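You operate a simulated robot arm through the tools that you are given. There is no shell and no other tool. Be economical: measure what you need, move in short steps, check, and stop when the job is done.

You are at the controls of a simulated robot arm. One attempt, no reset.

Task
Cap the water tank, start the pump unit and open the ballast knob until the cloudy water clears.
Fine: tank cap on before the red switch; shut the ballast knob again; leave the pipe link alone. Where these are worked on the way, their far stop is far enough and under half their travel is too little: ballast knob.

It is judged by the outcome, as a careful person would: the job done as asked, and still so three seconds after it is handed in. It fails if anything else is knocked over, pushed out of place, dropped, spilled or broken. A push-on lid holds only when it is set on centred and level and pressed home; a screw cap is set on level and turned clockwise until tight.

Robot
A 7-joint arm with a two-finger parallel gripper, fixed in place. Base frame: the origin is at the foot of the arm, x ahead of it, y to its left, z up. Readings come in mm, rad, newtons and seconds.
With the tool pointing down near the work surface it reaches from about 280 to 680 mm from the base axis. Its first joint turns from -1.152 to 1.152 rad. Payload 1.57 kg.
The TCP is the grasp point between the finger pads, 30 mm short of the fingertips. In the tool frame z runs along the fingers and y along their closing line. Largest opening 110 mm; finger width 24, thickness 12; the body of the gripper, 48 by 112 mm, starts 78 mm behind the TCP.
Orientation is that of the tool frame in the base frame, as [roll, pitch, yaw] about the fixed x, y, z axes, in that order (R = Rz(yaw) Ry(pitch) Rx(roll)). With the fingers straight down and closing along the base's y, the tool's x points along the base's -x, its y along +y and its z along -z.

Tools
- The arm moves only by the tool step_arm. Its argument "series" is a list that holds one entry, the list of rows, each a list of 7 numbers: the shift along the tool's x, y, z in mm, then the turn, a rotation vector about the tool's x, y, z in rad, then the closure, from 0 (fully open) to 1 (shut). In form: [[[dx, dy, dz, wx, wy, wz, jaw], ...]]. A call has 1 to 10 rows; each row shifts and turns the commanded pose from where the row before left it, along the tool's axes as they then stand. Each row takes 0.2 s and may step no farther than 50 mm and 0.15 rad from the row before; otherwise, or with a gripper value out of range, the whole call is refused. A pose out of reach is approached as far as the arm can. The call stops where the force on the tool passes 90 N (or 10 N more than at its start, if that is more) or the arm is blocked; 0.2 s more then pass. The fingers move at their own pace (about 108 mm/s each) and stop on an object; they squeeze with about 29 N. The grip force told is the motor's: it shows also when the fingers shut on nothing. Time passes only in rows, and 0.2 s behind the last, so rows that do not move let the fingers close. The reply holds the time, the measured pose of the TCP, the force on the tool along the base axes, the opening and the grip force, in the units named above and with some noise, with the torque about the TCP (base axes, N m) and any sound that the robot's microphone picked up, and new pictures: "show" is both (left out), scene, wrist or none.
- Cameras (640 x 400 px; columns grow to the right, rows downward): "scene" is fixed at [160.8, -403.5, 1383.1]; the picture's right is [0.73, -0.69, 0.00], its down [-0.52, -0.55, -0.65] and it looks along [0.45, 0.47, -0.76] (base axes); focal length 321 px, centre (320, 200). "wrist" rides on the gripper at [70, 16, -141] in the tool frame; the picture's right is [-0.23, 0.97, 0.00], its down [-0.86, -0.20, -0.48] and it looks along [-0.47, -0.11, 0.88] (tool axes); focal length 222 px, centre (320, 200).
- probe_pixels(camera, pixels): there is no depth. For up to 12 entries [column, row, z] of the newest picture of that camera ("zoom" is the newest enlarged one), the place [x, y] in the base frame at which the ray of that pixel passes the height z, good to about 2 mm. It takes no simulated time.
- enlarge(camera, box): a new picture of the part [left, top, right, bottom] of that camera's present view, enlarged. It takes no simulated time.
- finish_job(): hands the job in; it is judged then, once.

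Work in short steps. Measure before you move; look again where a grasp or a placing could have gone wrong, and mend it. You have 80 turns and 200 pictures in all, those below and enlarged ones among them. Open the gripper and draw the arm clear of the work before you hand the job in, unless the task says otherwise; then end with one line.

The tools are called after "Call:" by a JSON object that holds its "op" and its "data". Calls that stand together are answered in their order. step_arm: Moves the arm, as the interface text tells. Its arguments: {"type":"object","properties":{"series":{"type":"array"},"show":{"type":"string","enum":["both","scene","wrist","none"]}},"required":["series"]} The other tools are called the same way: probe_pixels (camera, pixels) gives the place at which the rays of pixels pass given heights; enlarge (camera, box) takes an enlarged picture of a part of a camera's view; finish_job () hands the job in.

At the start:

```text
time_s: 0.0
tool_pos: [384.0, 172.1, 1016.5]
ee_rot: [-3.141, 0.0, -3.14]
wrist_force: [0.0, 0.4, 0.2]
ft_torque: [0.0, -0.01, 0.0]
gripper_width: 110.1
grasp_force: 0.0
```

scene: 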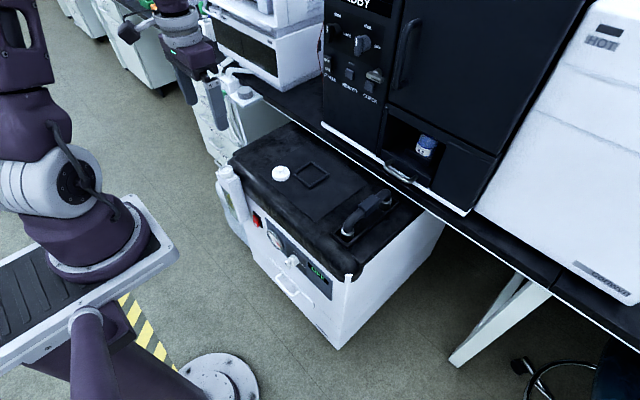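
wrist: 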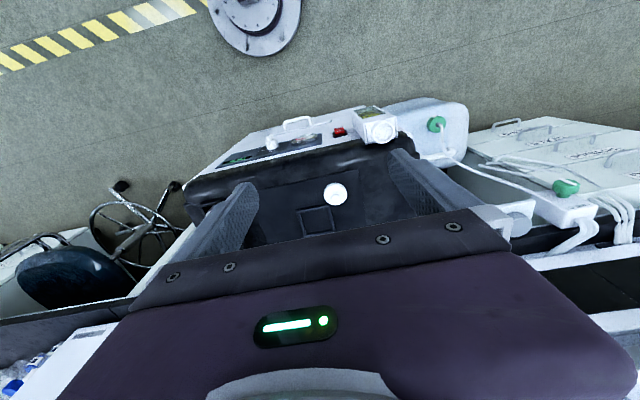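

The scene shows a pump unit box with a white cap at about (281,173), a square on top at (311,175), and front panel controls. I'll enlarge the areas to identify the items.

Call:
{"op": "enlarge", "data": {"camera": "scene", "box": [210, 120, 430, 260]}}

Call:
{"op": "enlarge", "data": {"camera": "scene", "box": [235, 200, 355, 310]}}

Call:
{"op": "enlarge", "data": {"camera": "wrist", "box": [190, 90, 480, 250]}}

```text
2.86 times, centred on (320, 190) of scene
```

zoom: 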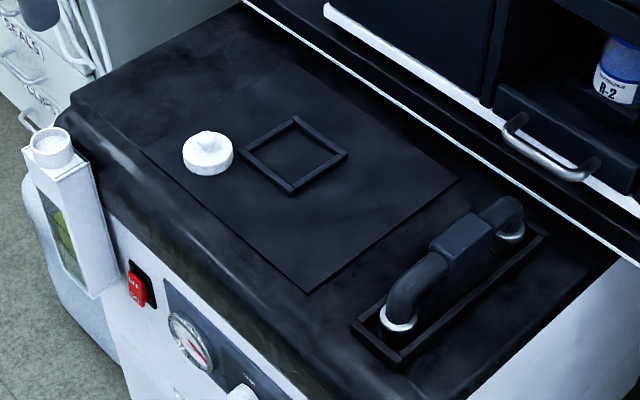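

```text
3.64 times, centred on (295, 255) of scene
```

zoom: 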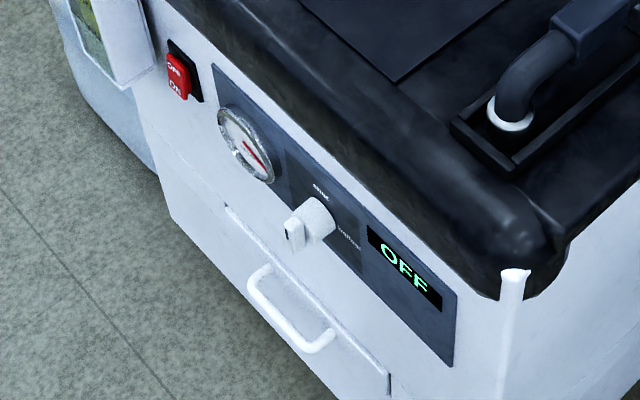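

```text
2.21 times, centred on (335, 170) of wrist
```

zoom: 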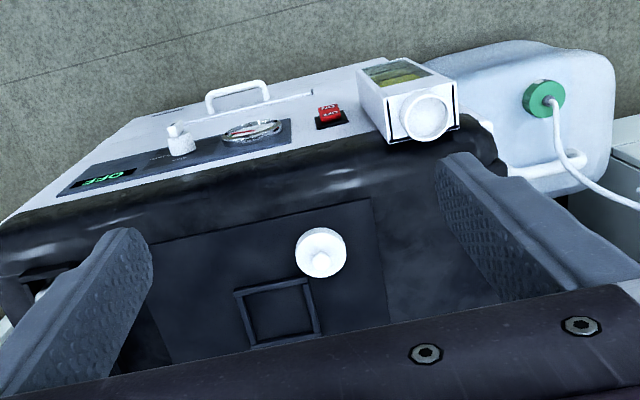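

The white cap lies on the unit's top. The tank, with a sight window and a neck, is on the left side, and the red switch (OFF top, ON bottom) and knob are on the front. I'll triangulate using both cameras' rays at two heights.

Call:
{"op": "probe_pixels", "data": {"camera": "scene", "pixels": [[281, 173, 700], [281, 173, 500], [228, 171, 700], [228, 171, 500], [257, 220, 600], [257, 220, 400], [292, 261, 600], [292, 261, 400], [347, 276, 600], [347, 276, 400], [233, 157, 600], [233, 157, 400]]}}

Call:
{"op": "probe_pixels", "data": {"camera": "wrist", "pixels": [[335, 194, 700], [335, 194, 500], [382, 133, 700], [382, 133, 500], [338, 132, 600], [338, 132, 400], [271, 142, 600], [271, 142, 400], [187, 205, 600], [187, 205, 400], [412, 150, 600], [412, 150, 400]]}}

```text
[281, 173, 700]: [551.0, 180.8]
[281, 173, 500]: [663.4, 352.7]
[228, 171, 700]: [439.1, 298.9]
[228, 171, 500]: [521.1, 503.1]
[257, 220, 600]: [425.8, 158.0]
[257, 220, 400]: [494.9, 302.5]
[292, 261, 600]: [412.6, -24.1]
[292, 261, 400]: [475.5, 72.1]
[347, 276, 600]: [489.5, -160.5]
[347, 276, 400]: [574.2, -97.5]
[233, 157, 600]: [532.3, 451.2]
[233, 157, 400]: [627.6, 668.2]
```

```text
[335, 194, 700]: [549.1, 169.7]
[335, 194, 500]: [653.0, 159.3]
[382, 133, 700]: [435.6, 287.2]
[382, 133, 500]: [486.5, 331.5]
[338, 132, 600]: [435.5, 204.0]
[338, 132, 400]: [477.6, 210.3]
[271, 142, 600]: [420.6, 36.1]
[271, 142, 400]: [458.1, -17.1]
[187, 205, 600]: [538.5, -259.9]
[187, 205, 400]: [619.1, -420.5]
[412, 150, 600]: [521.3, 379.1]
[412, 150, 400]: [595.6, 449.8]
```

Estimates: cap ≈ (542,170,705), tank neck ≈ (432,284,715), switch ≈ (449,206,534), knob ≈ (437,15,519). I'll lower to z≈900 near y=225 for a closer look at the cap and neck.

Call:
{"op": "step_arm", "data": {"series": [[[0, 25, 0, 0, 0, 0, 0], [0, 25, 40, 0, 0, 0, 0], [0, 10, 40, 0, 0, 0, 0], [0, 0, 30, 0, 0, 0, 0], [0, 0, 0, 0, 0, 0, 0]]]}}

```text
time_s: 1.2
tool_pos: [384.5, 231.0, 906.2]
ee_rot: [3.141, -0.001, -3.141]
wrist_force: [0.9, -0.5, 0.2]
ft_torque: [0.02, 0.0, 0.02]
gripper_width: 110.4
grasp_force: 0.1
```

scene: 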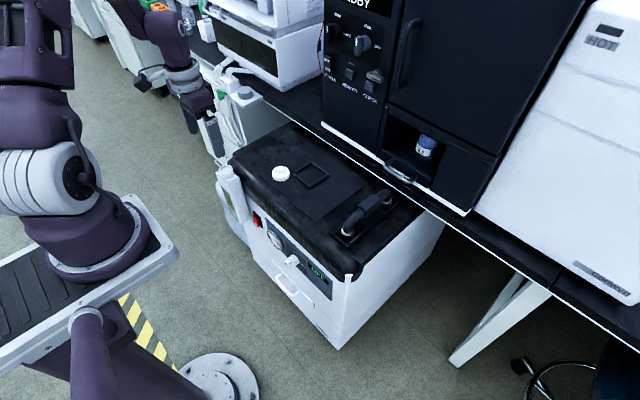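
wrist: 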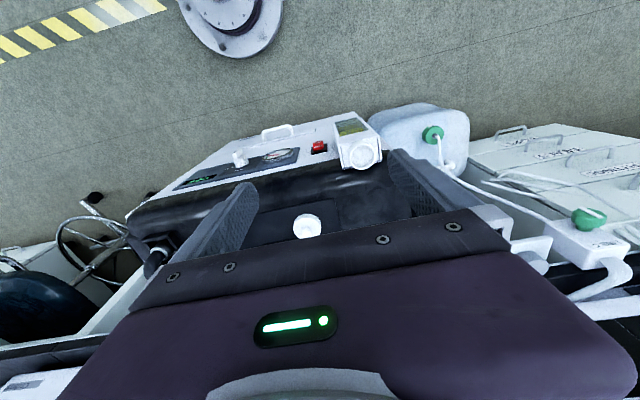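

Call:
{"op": "enlarge", "data": {"camera": "wrist", "box": [290, 110, 410, 190]}}

Call:
{"op": "enlarge", "data": {"camera": "wrist", "box": [260, 180, 380, 260]}}

Call:
{"op": "enlarge", "data": {"camera": "wrist", "box": [170, 110, 350, 220]}}

Call:
{"op": "enlarge", "data": {"camera": "scene", "box": [210, 150, 300, 210]}}

```text
5.00 times, centred on (350, 150) of wrist
```

zoom: 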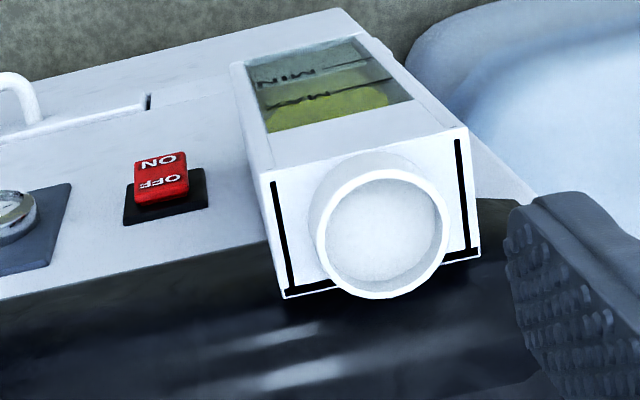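

```text
5.00 times, centred on (320, 220) of wrist
```

zoom: 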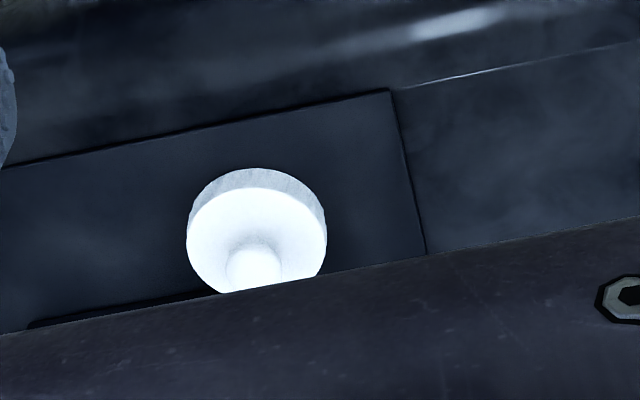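

```text
3.56 times, centred on (260, 165) of wrist
```

zoom: 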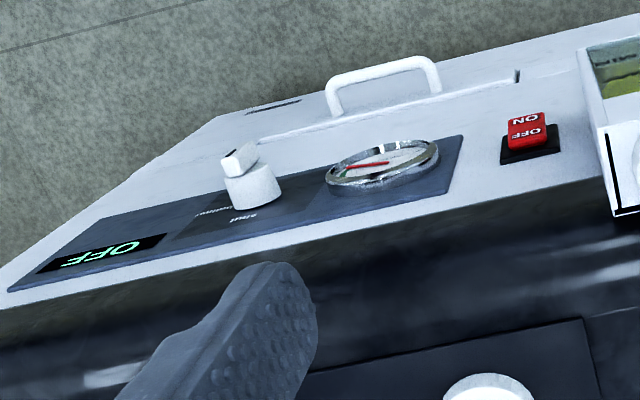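

```text
6.67 times, centred on (255, 180) of scene
```

zoom: 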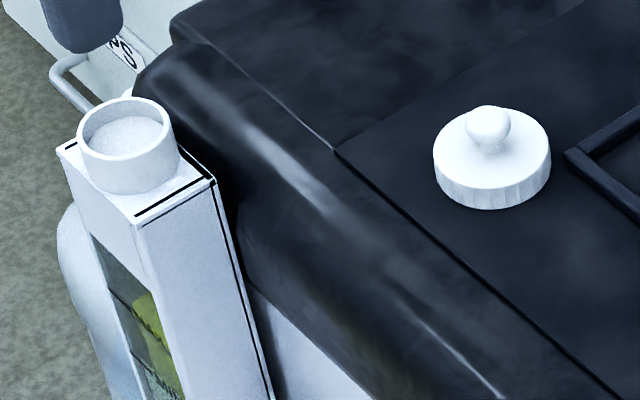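

I'll triangulate the rim of the neck (scene 226.1,168.8; wrist 363.4,157) and the cap's disc (scene 280.8,172; wrist 307.4,228.6).

Call:
{"op": "probe_pixels", "data": {"camera": "scene", "pixels": [[226.1, 168.8, 720], [226.1, 168.8, 700], [280.8, 172, 720], [280.8, 172, 700], [272, 173, 720], [289.8, 171, 720], [219, 168.8, 720], [233.2, 168.8, 720], [243, 153, 680]]}}

Call:
{"op": "probe_pixels", "data": {"camera": "wrist", "pixels": [[363.4, 157, 720], [363.4, 157, 700], [307.4, 228.6, 720], [307.4, 228.6, 700], [293.4, 228.6, 710], [321.4, 228.6, 710], [349.3, 157, 715], [376.3, 157, 715]]}}

```text
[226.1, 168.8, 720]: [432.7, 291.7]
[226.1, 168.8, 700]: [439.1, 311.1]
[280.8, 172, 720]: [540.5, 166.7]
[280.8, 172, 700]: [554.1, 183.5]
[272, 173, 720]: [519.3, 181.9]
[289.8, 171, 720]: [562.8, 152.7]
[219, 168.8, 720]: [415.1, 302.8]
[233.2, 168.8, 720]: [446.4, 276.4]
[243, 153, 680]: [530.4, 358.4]
```

```text
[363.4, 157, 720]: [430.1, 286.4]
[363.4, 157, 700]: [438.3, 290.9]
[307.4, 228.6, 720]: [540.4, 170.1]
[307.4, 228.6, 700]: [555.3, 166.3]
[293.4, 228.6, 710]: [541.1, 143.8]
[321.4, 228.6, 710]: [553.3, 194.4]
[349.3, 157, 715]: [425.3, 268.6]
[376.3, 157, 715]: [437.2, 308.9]
```

Neck rim ≈ (430,285,727), Ø≈42; cap ≈ (543,169.5), top z≈717, Ø≈52. I'll move over the cap and down to z≈800, then check.

Call:
{"op": "step_arm", "data": {"series": [[[-40, -15, 0, 0, 0, 0, 0], [-40, -16, 0, 0, 0, 0, 0], [-40, -15, 20, 0, 0, 0, 0], [-38, -15, 30, 0, 0, 0, 0], [0, 0, 40, 0, 0, 0, 0], [0, 0, 15, 0, 0, 0, 0], [0, 0, 0, 0, 0, 0, 0]]]}}

Call:
{"op": "enlarge", "data": {"camera": "scene", "box": [230, 110, 350, 190]}}

```text
refused: row 4 steps farther than a row can; nothing moved
```

```text
5.00 times, centred on (290, 150) of scene
```

zoom: 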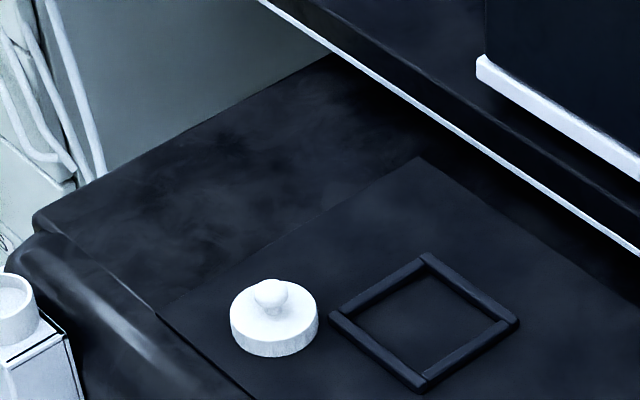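

A row exceeded the limit, so nothing moved; I'll retry with smaller steps. I'm also checking where the raised square frame sits relative to the fingers.

Call:
{"op": "probe_pixels", "data": {"camera": "zoom", "pixels": [[330, 318, 705], [424, 255, 705], [518, 322, 705], [420, 390, 705], [274, 356, 700], [230, 330, 700], [318, 330, 700], [274, 345, 700]]}}

Call:
{"op": "step_arm", "data": {"series": [[[-40, -15, 0, 0, 0, 0, 0], [-40, -16, 0, 0, 0, 0, 0], [-40, -15, 10, 0, 0, 0, 0], [-38, -15, 15, 0, 0, 0, 0], [0, 0, 40, 0, 0, 0, 0], [0, 0, 30, 0, 0, 0, 0], [0, 0, 0, 0, 0, 0, 0]]]}}

```text
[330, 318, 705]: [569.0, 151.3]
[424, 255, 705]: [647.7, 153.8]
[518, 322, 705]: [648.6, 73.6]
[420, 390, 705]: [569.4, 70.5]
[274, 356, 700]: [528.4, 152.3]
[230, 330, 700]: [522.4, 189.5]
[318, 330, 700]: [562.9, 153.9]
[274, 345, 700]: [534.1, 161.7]
```

```text
time_s: 2.8
tool_pos: [541.9, 171.6, 810.7]
ee_rot: [3.141, -0.001, -3.14]
wrist_force: [-0.1, -0.6, 0.0]
ft_torque: [0.0, 0.01, 0.01]
gripper_width: 110.2
grasp_force: 0.1
```

scene: 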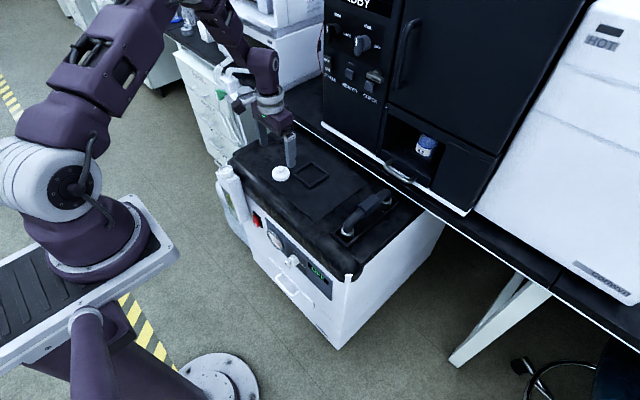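
wrist: 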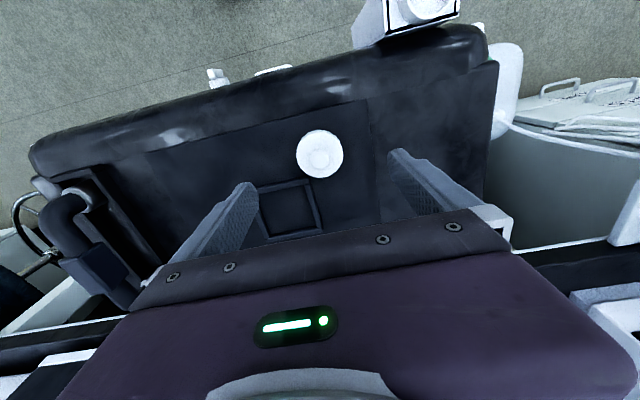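

Checking the cap with the new wrist picture (320,154).

Call:
{"op": "probe_pixels", "data": {"camera": "wrist", "pixels": [[320, 153, 717], [320, 153, 710], [297, 153, 712], [344, 153, 712], [320, 130, 712], [320, 178, 712]]}}

Call:
{"op": "enlarge", "data": {"camera": "wrist", "box": [280, 120, 360, 190]}}

```text
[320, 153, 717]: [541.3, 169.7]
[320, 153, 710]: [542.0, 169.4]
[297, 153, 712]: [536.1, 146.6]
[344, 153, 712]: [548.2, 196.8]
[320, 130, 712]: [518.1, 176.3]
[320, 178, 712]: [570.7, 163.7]
```

```text
5.71 times, centred on (320, 155) of wrist
```

zoom: 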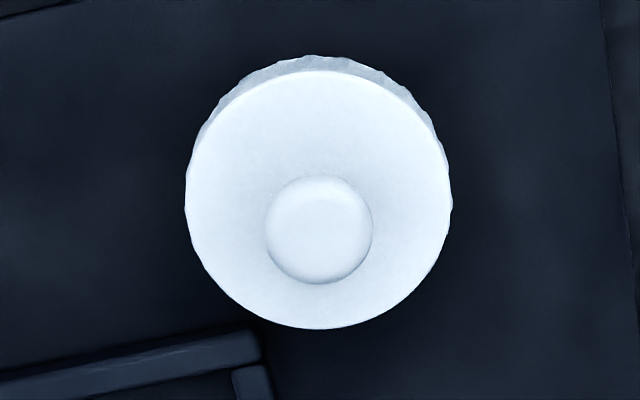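

Cap centre ≈ (543.4,169.4). I'll align and descend to z≈737 (fingertips ≈707).

Call:
{"op": "step_arm", "data": {"series": [[[-1.5, -2, 20, 0, 0, 0, 0.2], [0, 0, 20, 0, 0, 0, 0.2], [0, 0, 20, 0, 0, 0, 0.2], [0, 0, 13, 0, 0, 0, 0.2], [0, 0, 0, 0, 0, 0, 0.2]]]}}

Call:
{"op": "enlarge", "data": {"camera": "scene", "box": [230, 130, 350, 210]}}

```text
time_s: 4.0
tool_pos: [543.7, 169.4, 737.6]
ee_rot: [-3.141, 0.0, 3.141]
wrist_force: [-0.3, 0.2, 0.5]
ft_torque: [-0.02, 0.0, -0.01]
gripper_width: 88.2
grasp_force: 0.0
```

scene: 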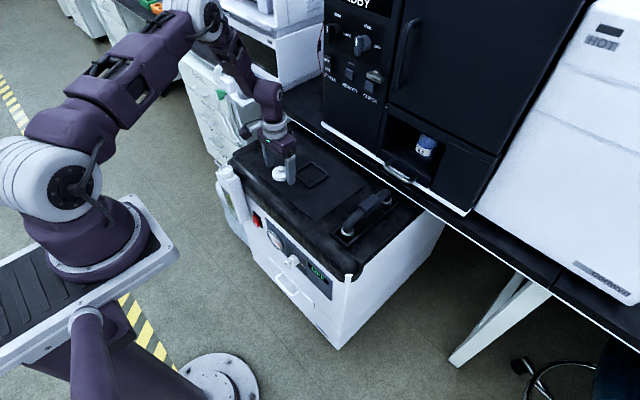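
wrist: 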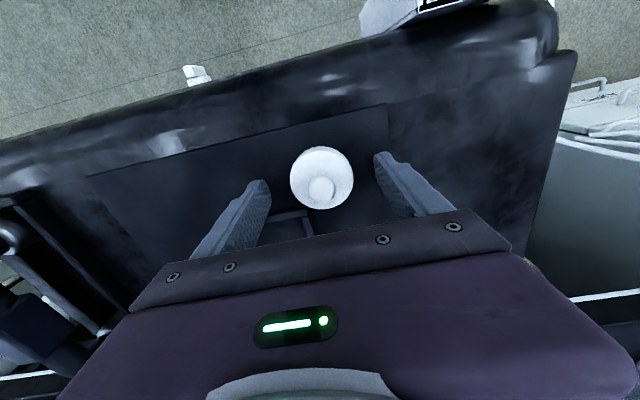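

```text
5.00 times, centred on (290, 170) of scene
```

zoom: 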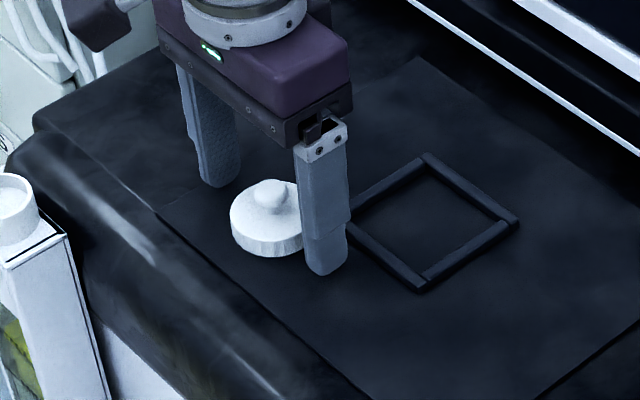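

Fingers straddle the cap centrally. I'll lower 3 mm more while watching force, then close.

Call:
{"op": "step_arm", "data": {"series": [[[0, 0, 1.5, 0, 0, 0, 0.2], [0, 0, 1.5, 0, 0, 0, 0.2], [0, 0, 0, 0, 0, 0, 0.4], [0, 0, 0, 0, 0, 0, 0.6], [0, 0, 0, 0, 0, 0, 0.7], [0, 0, 0, 0, 0, 0, 0.7]]]}}

Call:
{"op": "enlarge", "data": {"camera": "scene", "box": [230, 130, 350, 210]}}

```text
time_s: 5.4
tool_pos: [544.0, 168.6, 734.2]
ee_rot: [3.141, 0.002, -3.141]
wrist_force: [0.5, -0.1, 0.3]
ft_torque: [0.0, 0.03, -0.03]
gripper_width: 49.7
grasp_force: 29.1
```

scene: 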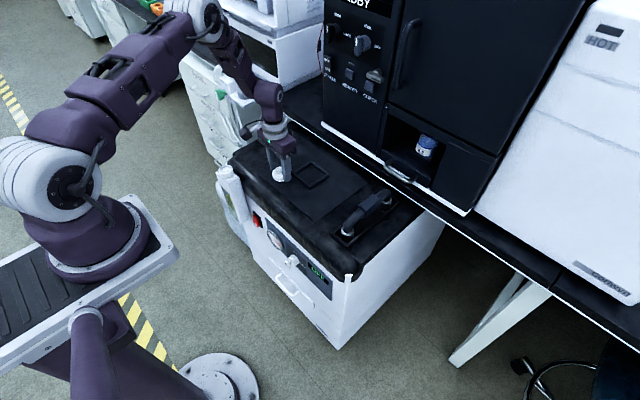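
wrist: 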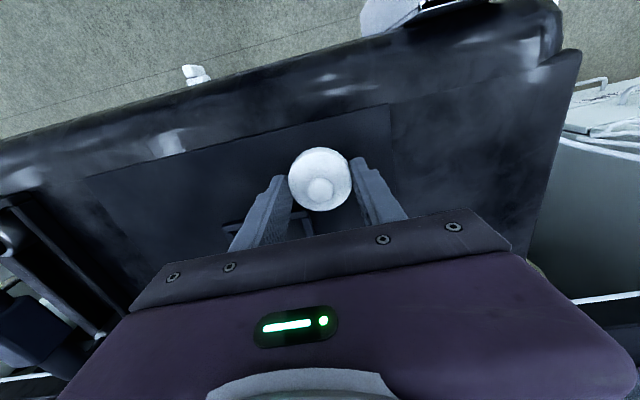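

```text
5.00 times, centred on (290, 170) of scene
```

zoom: 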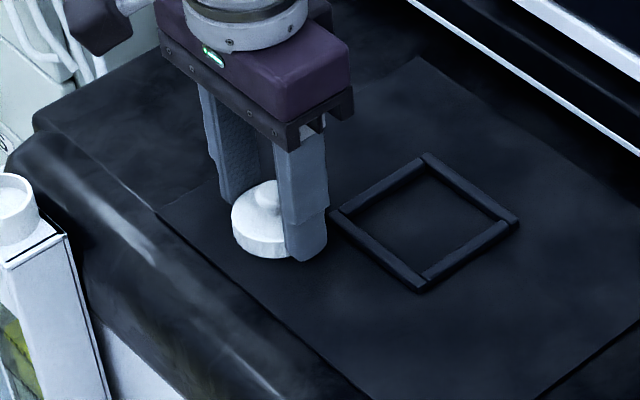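

Gripped at 49.7 mm with 29 N. I'll lift to z≈815 and measure the cap within the grip.

Call:
{"op": "step_arm", "data": {"series": [[[0, 0, -10, 0, 0, 0, 0.7], [0, 0, -20, 0, 0, 0, 0.7], [0, 0, -30, 0, 0, 0, 0.7], [0, 0, -30, 0, 0, 0, 0.7], [0, 0, 0, 0, 0, 0, 0.7]]]}}

Call:
{"op": "enlarge", "data": {"camera": "wrist", "box": [260, 120, 380, 220]}}

Call:
{"op": "enlarge", "data": {"camera": "scene", "box": [220, 100, 340, 180]}}

```text
time_s: 6.6
tool_pos: [543.2, 170.4, 825.4]
ee_rot: [3.141, 0.0, 3.14]
wrist_force: [0.0, -0.5, -0.2]
ft_torque: [0.0, -0.01, 0.03]
gripper_width: 49.2
grasp_force: 28.8
```

scene: 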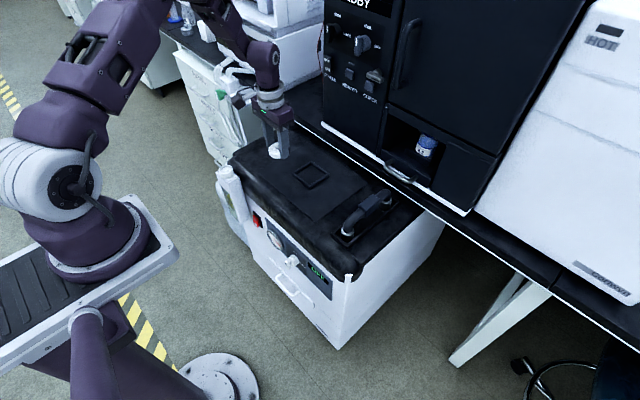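
wrist: 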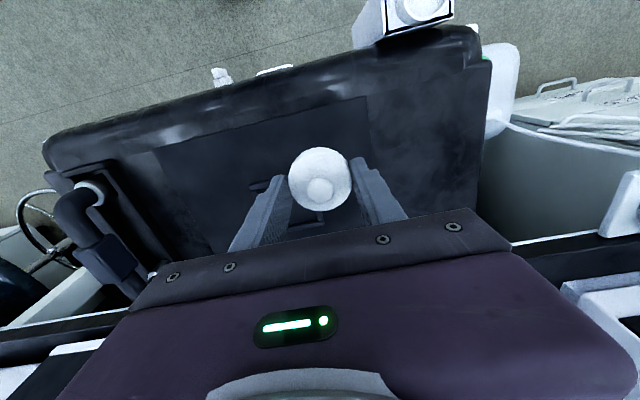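

```text
4.00 times, centred on (320, 170) of wrist
```

zoom: 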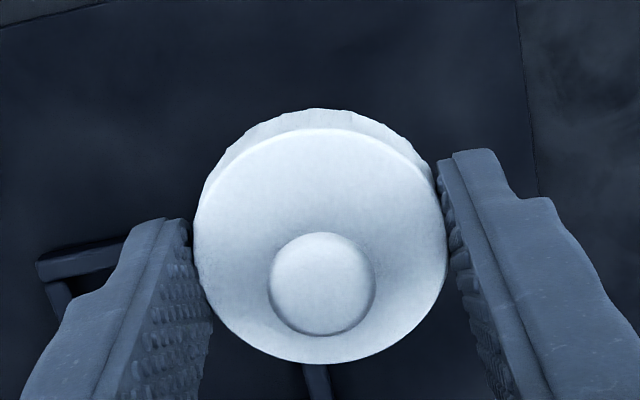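

```text
5.00 times, centred on (280, 140) of scene
```

zoom: 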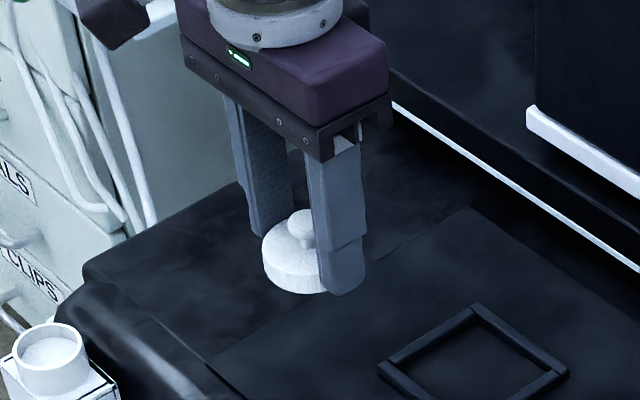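

Cap is held level. Measuring the disc centre (wrist 320,181.5 at z≈808) and the neck again.

Call:
{"op": "probe_pixels", "data": {"camera": "wrist", "pixels": [[320, 181.5, 808], [320, 181.5, 803], [288.6, 180, 806], [351.5, 180, 806]]}}

Call:
{"op": "probe_pixels", "data": {"camera": "scene", "pixels": [[226.1, 168.8, 727], [275, 150.5, 808], [275, 150.5, 803]]}}

```text
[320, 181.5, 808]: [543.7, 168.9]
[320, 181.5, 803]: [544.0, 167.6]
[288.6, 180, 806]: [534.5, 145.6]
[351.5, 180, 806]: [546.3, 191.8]
```

```text
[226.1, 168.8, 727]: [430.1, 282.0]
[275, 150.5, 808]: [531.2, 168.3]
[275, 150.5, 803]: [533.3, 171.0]
```

The cap is centred on the TCP. I'll travel above the tank to an intermediate viewpoint at (470,285,825) to measure the neck accurately.

Call:
{"op": "step_arm", "data": {"series": [[[20, 35, 0, 0, 0, 0, 0.7], [20, 35, 0, 0, 0, 0, 0.7], [20, 35, 0, 0, 0, 0, 0.7], [13, 10, 0, 0, 0, 0, 0.7], [0, 0, 0, 0, 0, 0, 0.7]]]}}

Call:
{"op": "enlarge", "data": {"camera": "wrist", "box": [240, 40, 400, 220]}}

Call:
{"op": "enlarge", "data": {"camera": "scene", "box": [190, 110, 310, 190]}}

```text
time_s: 7.8
tool_pos: [471.2, 282.4, 825.6]
ee_rot: [-3.141, 0.002, 3.141]
wrist_force: [-0.3, 0.2, -0.5]
ft_torque: [-0.03, -0.01, 0.02]
gripper_width: 49.4
grasp_force: 28.9
```

scene: 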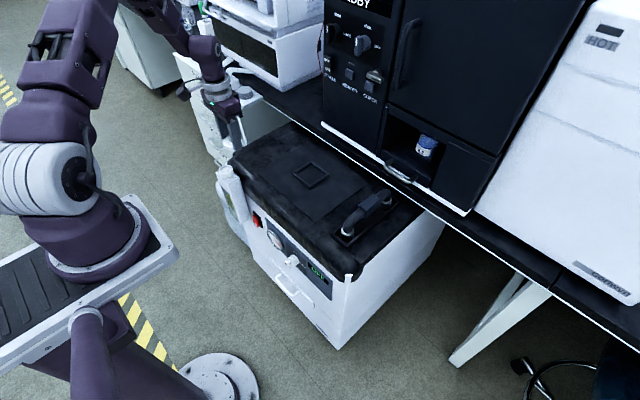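
wrist: 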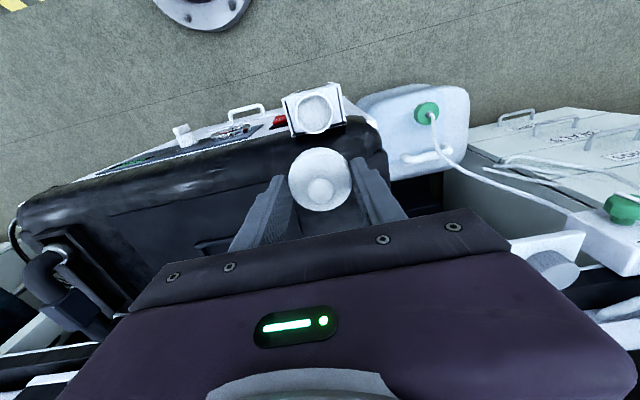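

```text
2.22 times, centred on (320, 130) of wrist
```

zoom: 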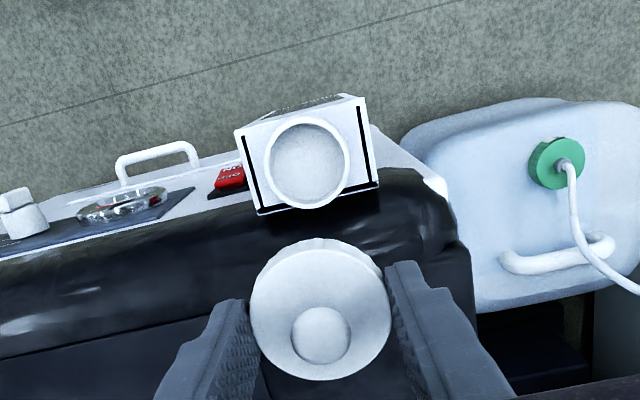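

```text
5.00 times, centred on (250, 150) of scene
```

zoom: 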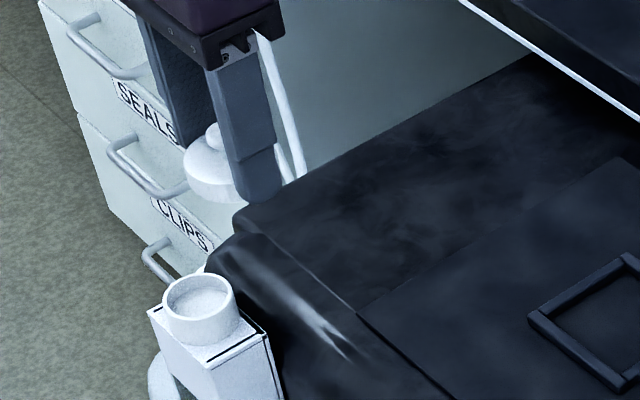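

Call:
{"op": "enlarge", "data": {"camera": "wrist", "box": [275, 75, 355, 145]}}

Call:
{"op": "enlarge", "data": {"camera": "scene", "box": [205, 150, 255, 190]}}

```text
5.71 times, centred on (315, 110) of wrist
```

zoom: 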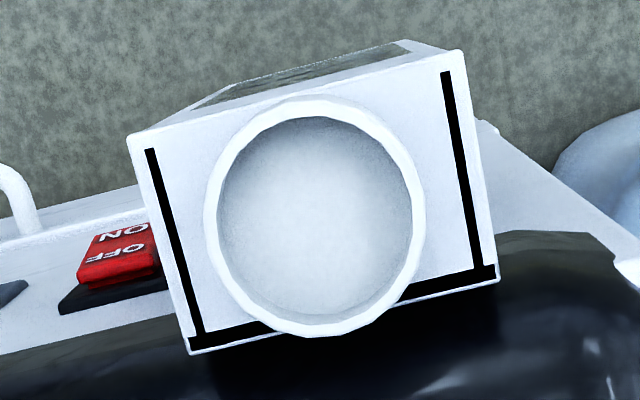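

```text
10.00 times, centred on (230, 170) of scene
```

zoom: 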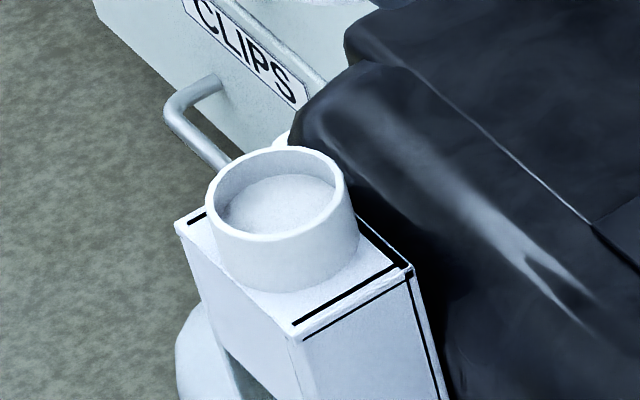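

Call:
{"op": "probe_pixels", "data": {"camera": "wrist", "pixels": [[314.1, 113, 735], [314.1, 113, 727], [314.1, 113, 719], [295.6, 113, 727], [333.6, 113, 727]]}}

Call:
{"op": "probe_pixels", "data": {"camera": "scene", "pixels": [[225.4, 169.3, 735], [225.4, 169.3, 727], [225.4, 169.3, 719]]}}

```text
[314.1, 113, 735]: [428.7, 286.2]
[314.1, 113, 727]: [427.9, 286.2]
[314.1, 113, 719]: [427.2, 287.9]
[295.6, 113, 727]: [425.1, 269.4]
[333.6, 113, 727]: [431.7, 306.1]
```

```text
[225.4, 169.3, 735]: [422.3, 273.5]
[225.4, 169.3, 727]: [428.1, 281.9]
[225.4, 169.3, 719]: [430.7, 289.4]
```

Neck ≈ (428.2,286.4,~723). I'll move over it and down to TCP z≈772 (cap bottom ≈738).

Call:
{"op": "step_arm", "data": {"series": [[[22, 2, 0, 0, 0, 0, 0.7], [21, 2, 0, 0, 0, 0, 0.7], [0, 0, 25, 0, 0, 0, 0.7], [0, 0, 27, 0, 0, 0, 0.7], [0, 0, 0, 0, 0, 0, 0.7]]]}}

Call:
{"op": "enlarge", "data": {"camera": "scene", "box": [195, 135, 265, 190]}}

Call:
{"op": "enlarge", "data": {"camera": "wrist", "box": [260, 110, 380, 220]}}

```text
time_s: 9.0
tool_pos: [428.2, 288.1, 774.0]
ee_rot: [-3.142, 0.0, -3.141]
wrist_force: [-0.3, -0.5, 0.2]
ft_torque: [0.01, 0.0, -0.02]
gripper_width: 49.4
grasp_force: 28.8
```

scene: 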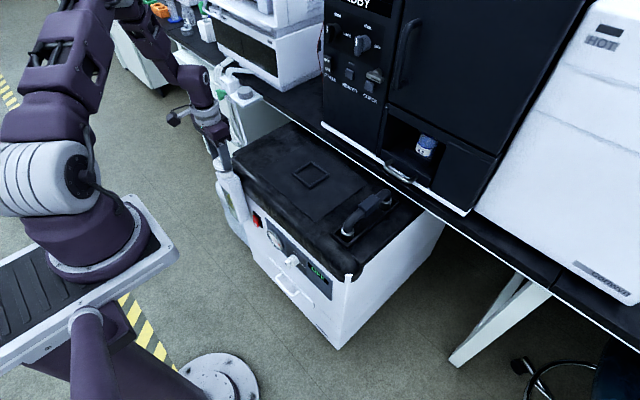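
wrist: 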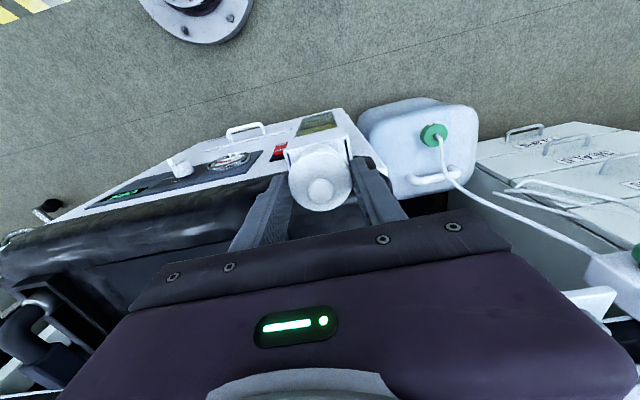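

```text
7.27 times, centred on (230, 162) of scene
```

zoom: 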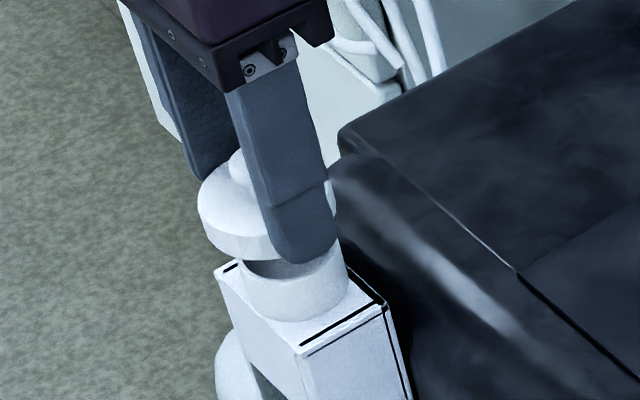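

```text
3.64 times, centred on (320, 165) of wrist
```

zoom: 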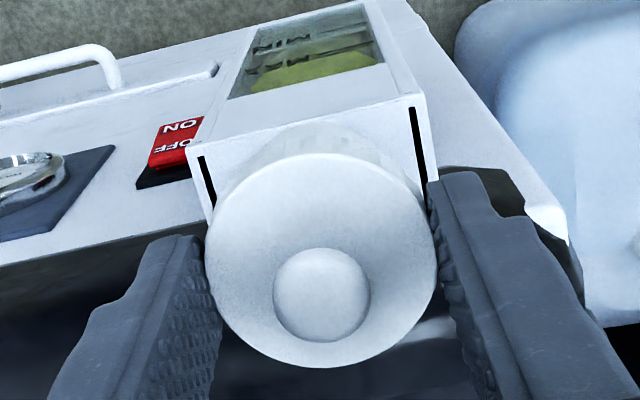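

Aligned over the neck. Descending slowly in small steps, watching force.

Call:
{"op": "step_arm", "data": {"series": [[[0, -1, 5, 0, 0, 0, 0.7], [0, 0, 5, 0, 0, 0, 0.7], [0, 0, 2, 0, 0, 0, 0.7], [0, 0, 2, 0, 0, 0, 0.7], [0, 0, 1, 0, 0, 0, 0.7]]], "show": "none"}}

Call:
{"op": "enlarge", "data": {"camera": "scene", "box": [195, 135, 265, 190]}}

```text
time_s: 10.2
tool_pos: [427.0, 286.7, 758.9]
ee_rot: [-3.141, 0.0, -3.14]
wrist_force: [0.3, 0.5, -0.5]
ft_torque: [-0.03, -0.02, 0.04]
gripper_width: 49.6
grasp_force: 28.4
```

```text
7.27 times, centred on (230, 162) of scene
```

zoom: 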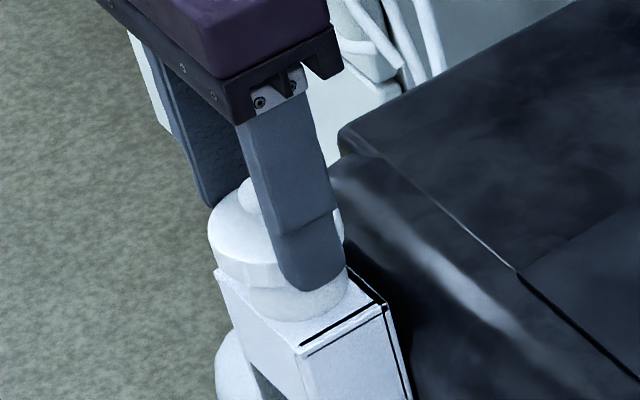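

No contact yet at z=758.9; x reads 427.0, so I'll correct +1.2 mm in x and continue down gently.

Call:
{"op": "step_arm", "data": {"series": [[[-1.2, -0.4, 0, 0, 0, 0, 0.7], [0, 0, 1, 0, 0, 0, 0.7], [0, 0, 1, 0, 0, 0, 0.7], [0, 0, 1, 0, 0, 0, 0.7], [0, 0, 1, 0, 0, 0, 0.7], [0, 0, 0, 0, 0, 0, 0.7]]], "show": "none"}}

Call:
{"op": "enlarge", "data": {"camera": "scene", "box": [195, 135, 265, 190]}}

Call:
{"op": "enlarge", "data": {"camera": "wrist", "box": [260, 110, 380, 220]}}

```text
time_s: 11.6
tool_pos: [429.2, 288.0, 754.1]
ee_rot: [-3.14, 0.001, -3.141]
wrist_force: [-1.0, 0.8, 0.0]
ft_torque: [0.0, 0.0, 0.0]
gripper_width: 49.5
grasp_force: 28.8
```

```text
7.27 times, centred on (230, 162) of scene
```

zoom: 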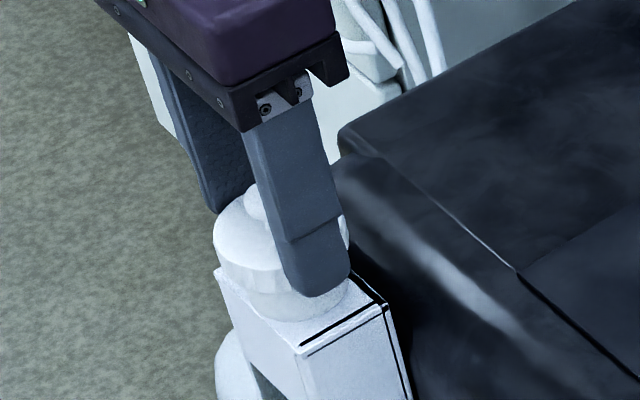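

```text
3.64 times, centred on (320, 165) of wrist
```

zoom: 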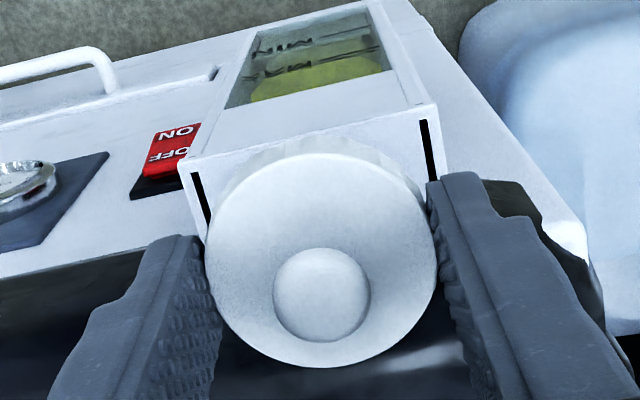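

Skirt seems to be around the neck with no force. Continuing down in 1–2 mm steps.

Call:
{"op": "step_arm", "data": {"series": [[[0, -0.7, 1, 0, 0, 0, 0.7], [0, 0, 1, 0, 0, 0, 0.7], [0, 0, 1, 0, 0, 0, 0.7], [0, 0, 1, 0, 0, 0, 0.7], [0, 0, 0, 0, 0, 0, 0.7]]], "show": "none"}}

Call:
{"op": "enlarge", "data": {"camera": "scene", "box": [195, 135, 265, 190]}}

```text
time_s: 12.8
tool_pos: [429.0, 284.9, 750.8]
ee_rot: [-3.142, 0.001, -3.14]
wrist_force: [-0.6, -0.7, -0.5]
ft_torque: [0.01, 0.02, 0.01]
gripper_width: 49.4
grasp_force: 28.8
```

```text
7.27 times, centred on (230, 162) of scene
```

zoom: 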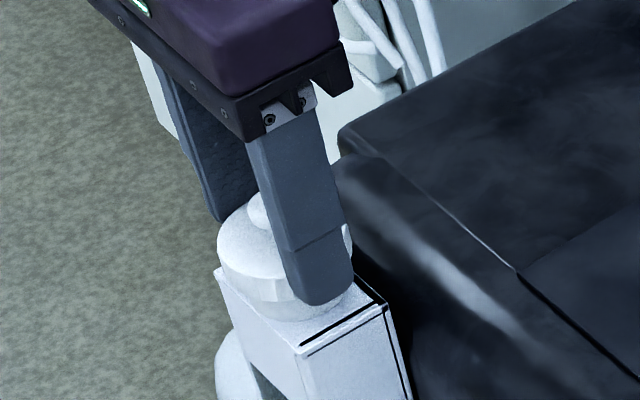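

Commanded pose tally is (428.7,286.0,750.5) with no contact. Continuing.

Call:
{"op": "step_arm", "data": {"series": [[[0, 0, 1, 0, 0, 0, 0.7], [0, 0, 1, 0, 0, 0, 0.7], [0, 0, 1, 0, 0, 0, 0.7], [0, 0, 1, 0, 0, 0, 0.7], [0, 0, 0, 0, 0, 0, 0.7]]], "show": "none"}}

Call:
{"op": "enlarge", "data": {"camera": "scene", "box": [195, 135, 265, 190]}}

```text
time_s: 14.0
tool_pos: [429.2, 287.1, 748.0]
ee_rot: [-3.141, 0.0, -3.141]
wrist_force: [1.2, 0.6, -0.2]
ft_torque: [0.02, -0.03, 0.03]
gripper_width: 49.2
grasp_force: 29.7
```

```text
7.27 times, centred on (230, 162) of scene
```

zoom: 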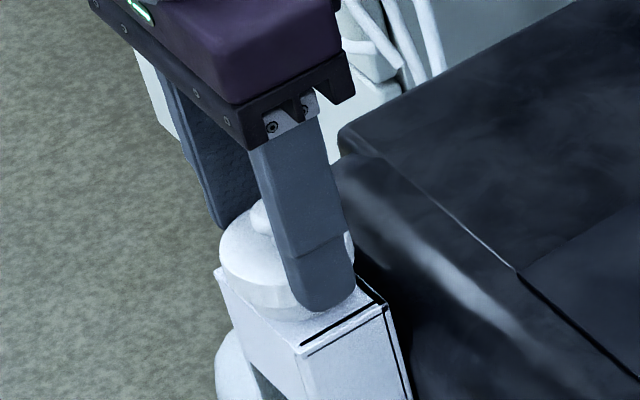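

Call:
{"op": "step_arm", "data": {"series": [[[0, 0, 1, 0, 0, 0, 0.7], [0, 0, 1, 0, 0, 0, 0.7], [0, 0, 1, 0, 0, 0, 0.7], [0, 0, 0, 0, 0, 0, 0.7]]], "show": "none"}}

Call:
{"op": "enlarge", "data": {"camera": "scene", "box": [195, 135, 265, 190]}}

```text
time_s: 15.0
tool_pos: [427.8, 285.6, 743.7]
ee_rot: [-3.141, 0.0, 3.141]
wrist_force: [-0.1, 0.0, 0.5]
ft_torque: [0.04, 0.0, -0.03]
gripper_width: 49.3
grasp_force: 28.7
```

```text
7.27 times, centred on (230, 162) of scene
```

zoom: 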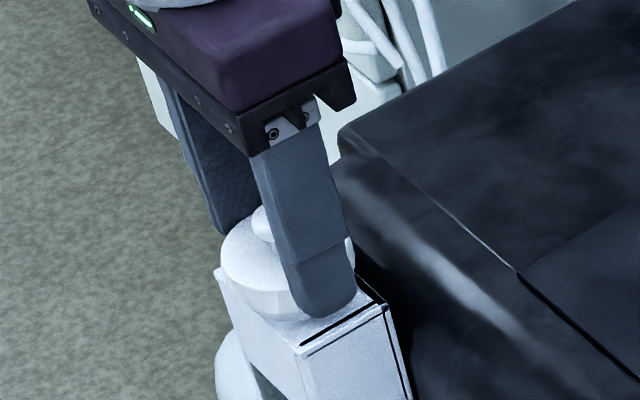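

Call:
{"op": "step_arm", "data": {"series": [[[0, 0, 1, 0, 0, 0, 0.7], [0, 0, 1, 0, 0, 0, 0.7], [0, 0, 1, 0, 0, 0, 0.7], [0, 0, 1, 0, 0, 0, 0.7], [0, 0, 0, 0, 0, 0, 0.7]]], "show": "none"}}

Call:
{"op": "enlarge", "data": {"camera": "scene", "box": [195, 135, 265, 190]}}

```text
time_s: 16.2
tool_pos: [430.1, 287.3, 741.6]
ee_rot: [3.138, 0.004, -3.142]
wrist_force: [3.1, 9.1, 34.5]
ft_torque: [0.26, -0.14, 0.01]
gripper_width: 49.3
grasp_force: 28.8
heard: snap
```

```text
7.27 times, centred on (230, 162) of scene
```

zoom: 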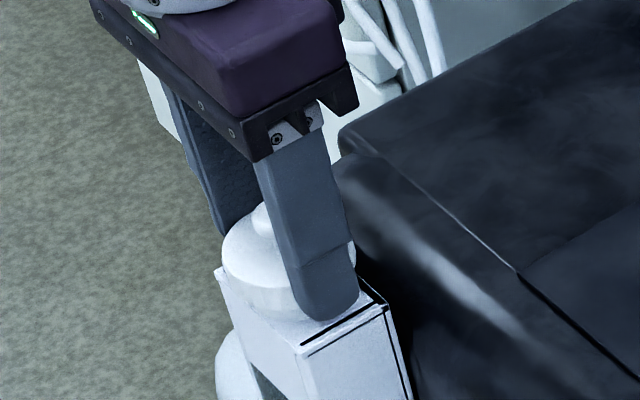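

A "snap" with 34 N: the lid went home. I'll relieve the press, open, and lift off to inspect.

Call:
{"op": "step_arm", "data": {"series": [[[0, 0, -1, 0, 0, 0, 0.7], [0, 0, 0, 0, 0, 0, 0.5], [0, 0, 0, 0, 0, 0, 0.3], [0, 0, -20, 0, 0, 0, 0.3], [0, 0, -40, 0, 0, 0, 0.3], [0, 0, -40, 0, 0, 0, 0.3], [0, 0, 0, 0, 0, 0, 0.3]]]}}

Call:
{"op": "enlarge", "data": {"camera": "scene", "box": [195, 135, 265, 190]}}

Call:
{"op": "enlarge", "data": {"camera": "wrist", "box": [240, 80, 400, 190]}}

```text
time_s: 17.8
tool_pos: [428.6, 285.1, 839.9]
ee_rot: [3.141, 0.0, -3.141]
wrist_force: [-0.2, 0.0, 0.2]
ft_torque: [-0.01, 0.02, -0.02]
gripper_width: 77.0
grasp_force: 0.0
```

scene: 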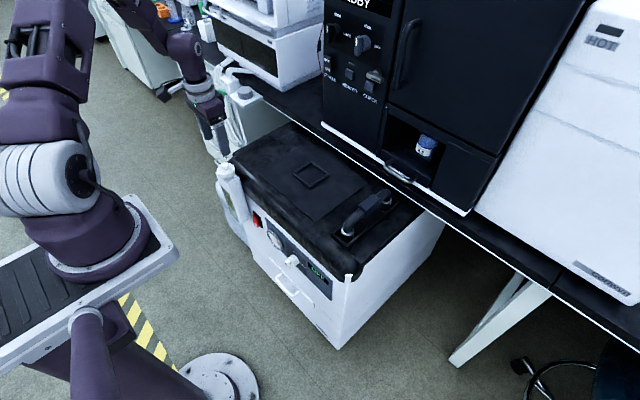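
wrist: 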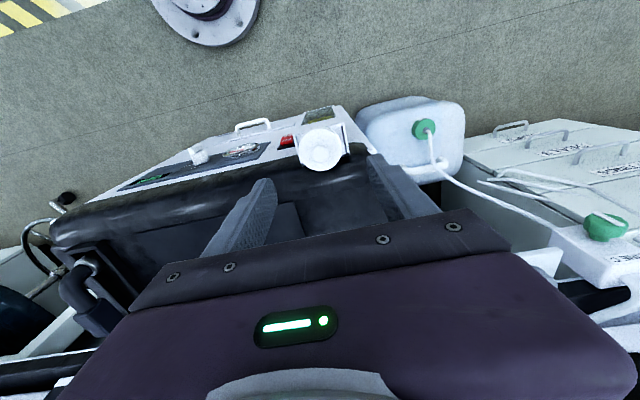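

```text
7.27 times, centred on (230, 162) of scene
```

zoom: 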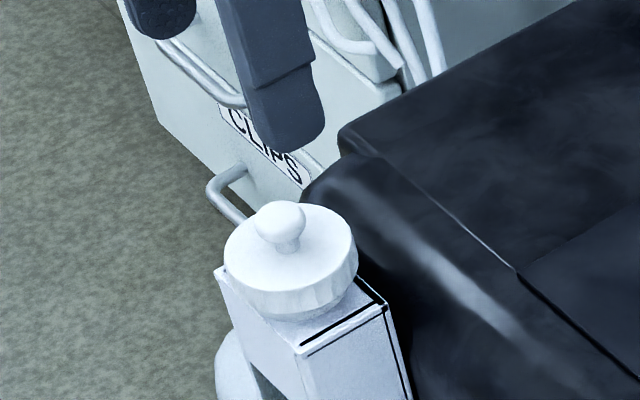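

```text
3.64 times, centred on (320, 135) of wrist
```

zoom: 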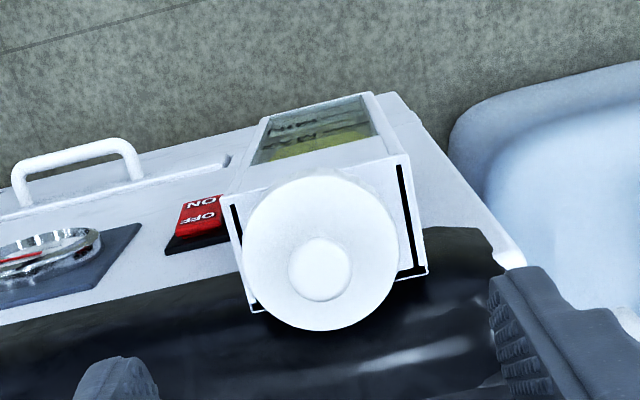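

Cap sits level and home. Next, the switch: I'll back off to about (310,206,760) with the gripper closed, then pitch the tool forward.

Call:
{"op": "step_arm", "data": {"series": [[[40, -10, 0, 0, 0, 0, 0.6], [40, -25, 0, 0, 0, 0, 1], [38.7, -25, 0, 0, 0, 0, 1], [0, -20, 40, 0, 0, 0, 1], [0, 0, 40.5, 0, 0, 0, 1], [0, 0, 0, 0, -0.15, 0, 1], [0, 0, 0, 0, -0.15, 0, 1], [0, 0, 0, 0, -0.15, 0, 1], [0, 0, 0, 0, -0.15, 0, 1], [0, 0, 0, 0, 0, 0, 1]]]}}

```text
time_s: 20.0
tool_pos: [309.5, 206.3, 760.3]
ee_rot: [3.141, 0.6, -3.141]
wrist_force: [0.3, 0.7, -0.1]
ft_torque: [0.01, 0.04, -0.01]
gripper_width: 0.2
grasp_force: 21.7
```

scene: 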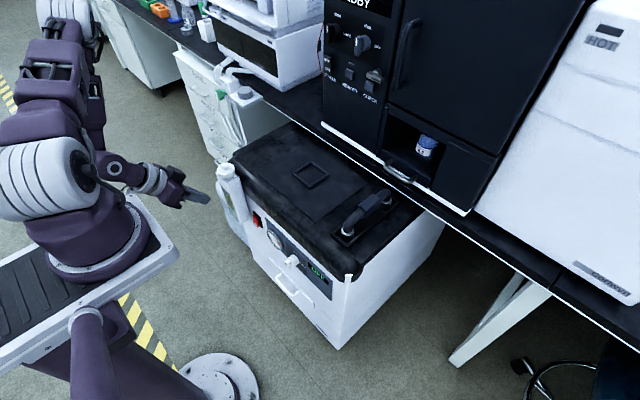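
wrist: 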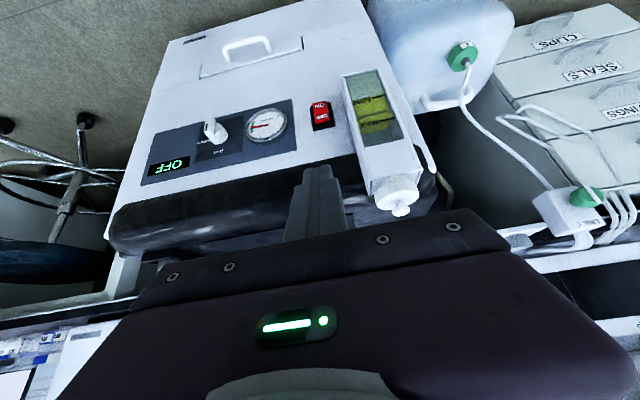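

Pitch works well and the wrist view now shows the panel. I'll enlarge it to read the labels.

Call:
{"op": "enlarge", "data": {"camera": "wrist", "box": [140, 90, 300, 190]}}

Call:
{"op": "enlarge", "data": {"camera": "wrist", "box": [290, 60, 430, 160]}}

Call:
{"op": "probe_pixels", "data": {"camera": "wrist", "pixels": [[319, 108, 540], [319, 108, 500], [319, 122, 540], [215, 131, 540], [215, 131, 500]]}}

```text
4.00 times, centred on (220, 140) of wrist
```

zoom: 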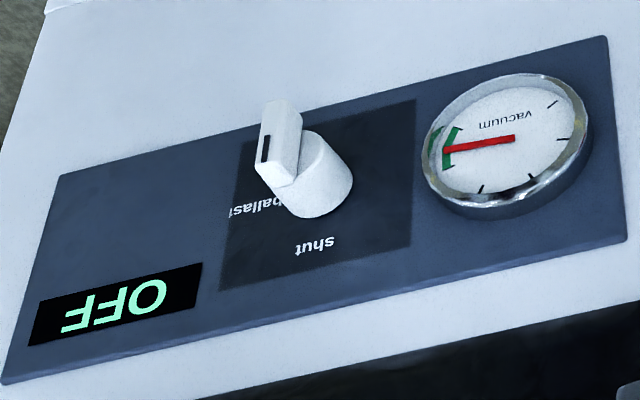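

```text
4.00 times, centred on (360, 110) of wrist
```

zoom: 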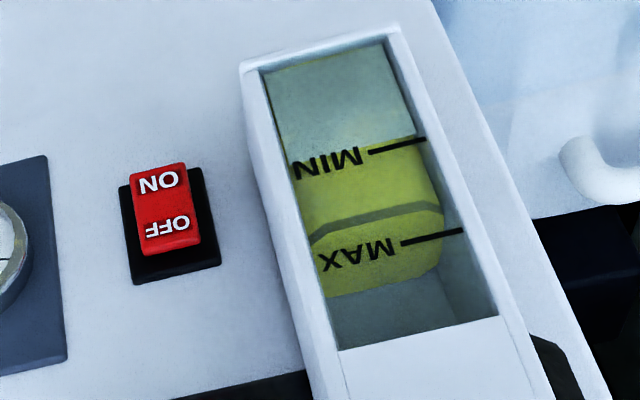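

```text
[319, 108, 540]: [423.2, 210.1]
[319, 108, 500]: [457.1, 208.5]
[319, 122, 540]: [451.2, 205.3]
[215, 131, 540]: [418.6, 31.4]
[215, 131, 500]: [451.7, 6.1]
```

Dial: "shut" at top, "ballast" to its right. The switch ON half is at ≈(449,208,508). I'll pitch further to ~1.35 rad for a frontal view.

Call:
{"op": "step_arm", "data": {"series": [[[0, 0, 0, 0, -0.15, 0, 1], [0, 0, 0, 0, -0.15, 0, 1], [0, 0, 0, 0, -0.15, 0, 1], [0, 0, 0, 0, -0.15, 0, 1], [0, 0, 0, 0, -0.15, 0, 1], [0, 0, 0, 0, 0, 0, 1]]]}}

```text
time_s: 21.4
tool_pos: [331.0, 206.2, 756.4]
ee_rot: [-3.14, 1.349, 3.142]
wrist_force: [-0.2, -0.9, -0.2]
ft_torque: [0.0, 0.02, -0.01]
gripper_width: 0.0
grasp_force: 21.9
out of reach, approached as far as the arm can: row 5
```

scene: 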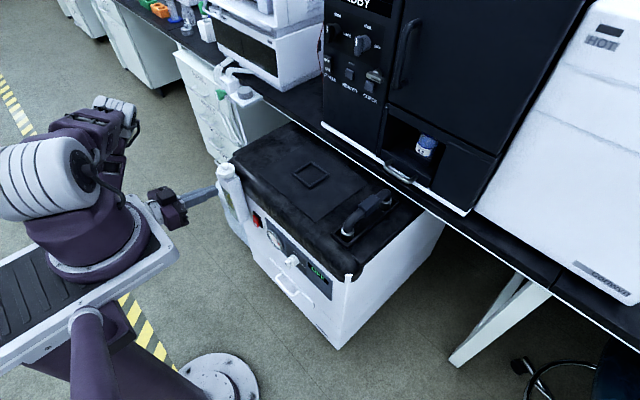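
wrist: 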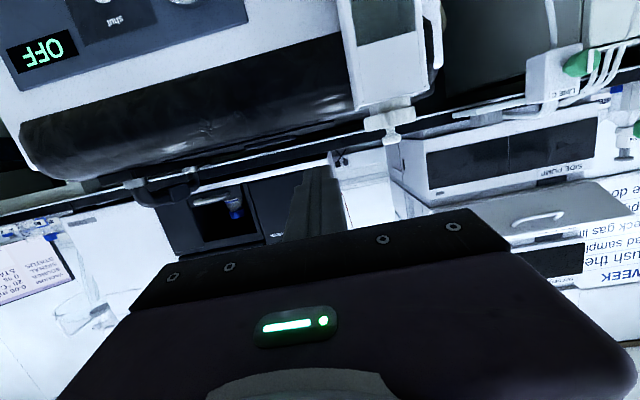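

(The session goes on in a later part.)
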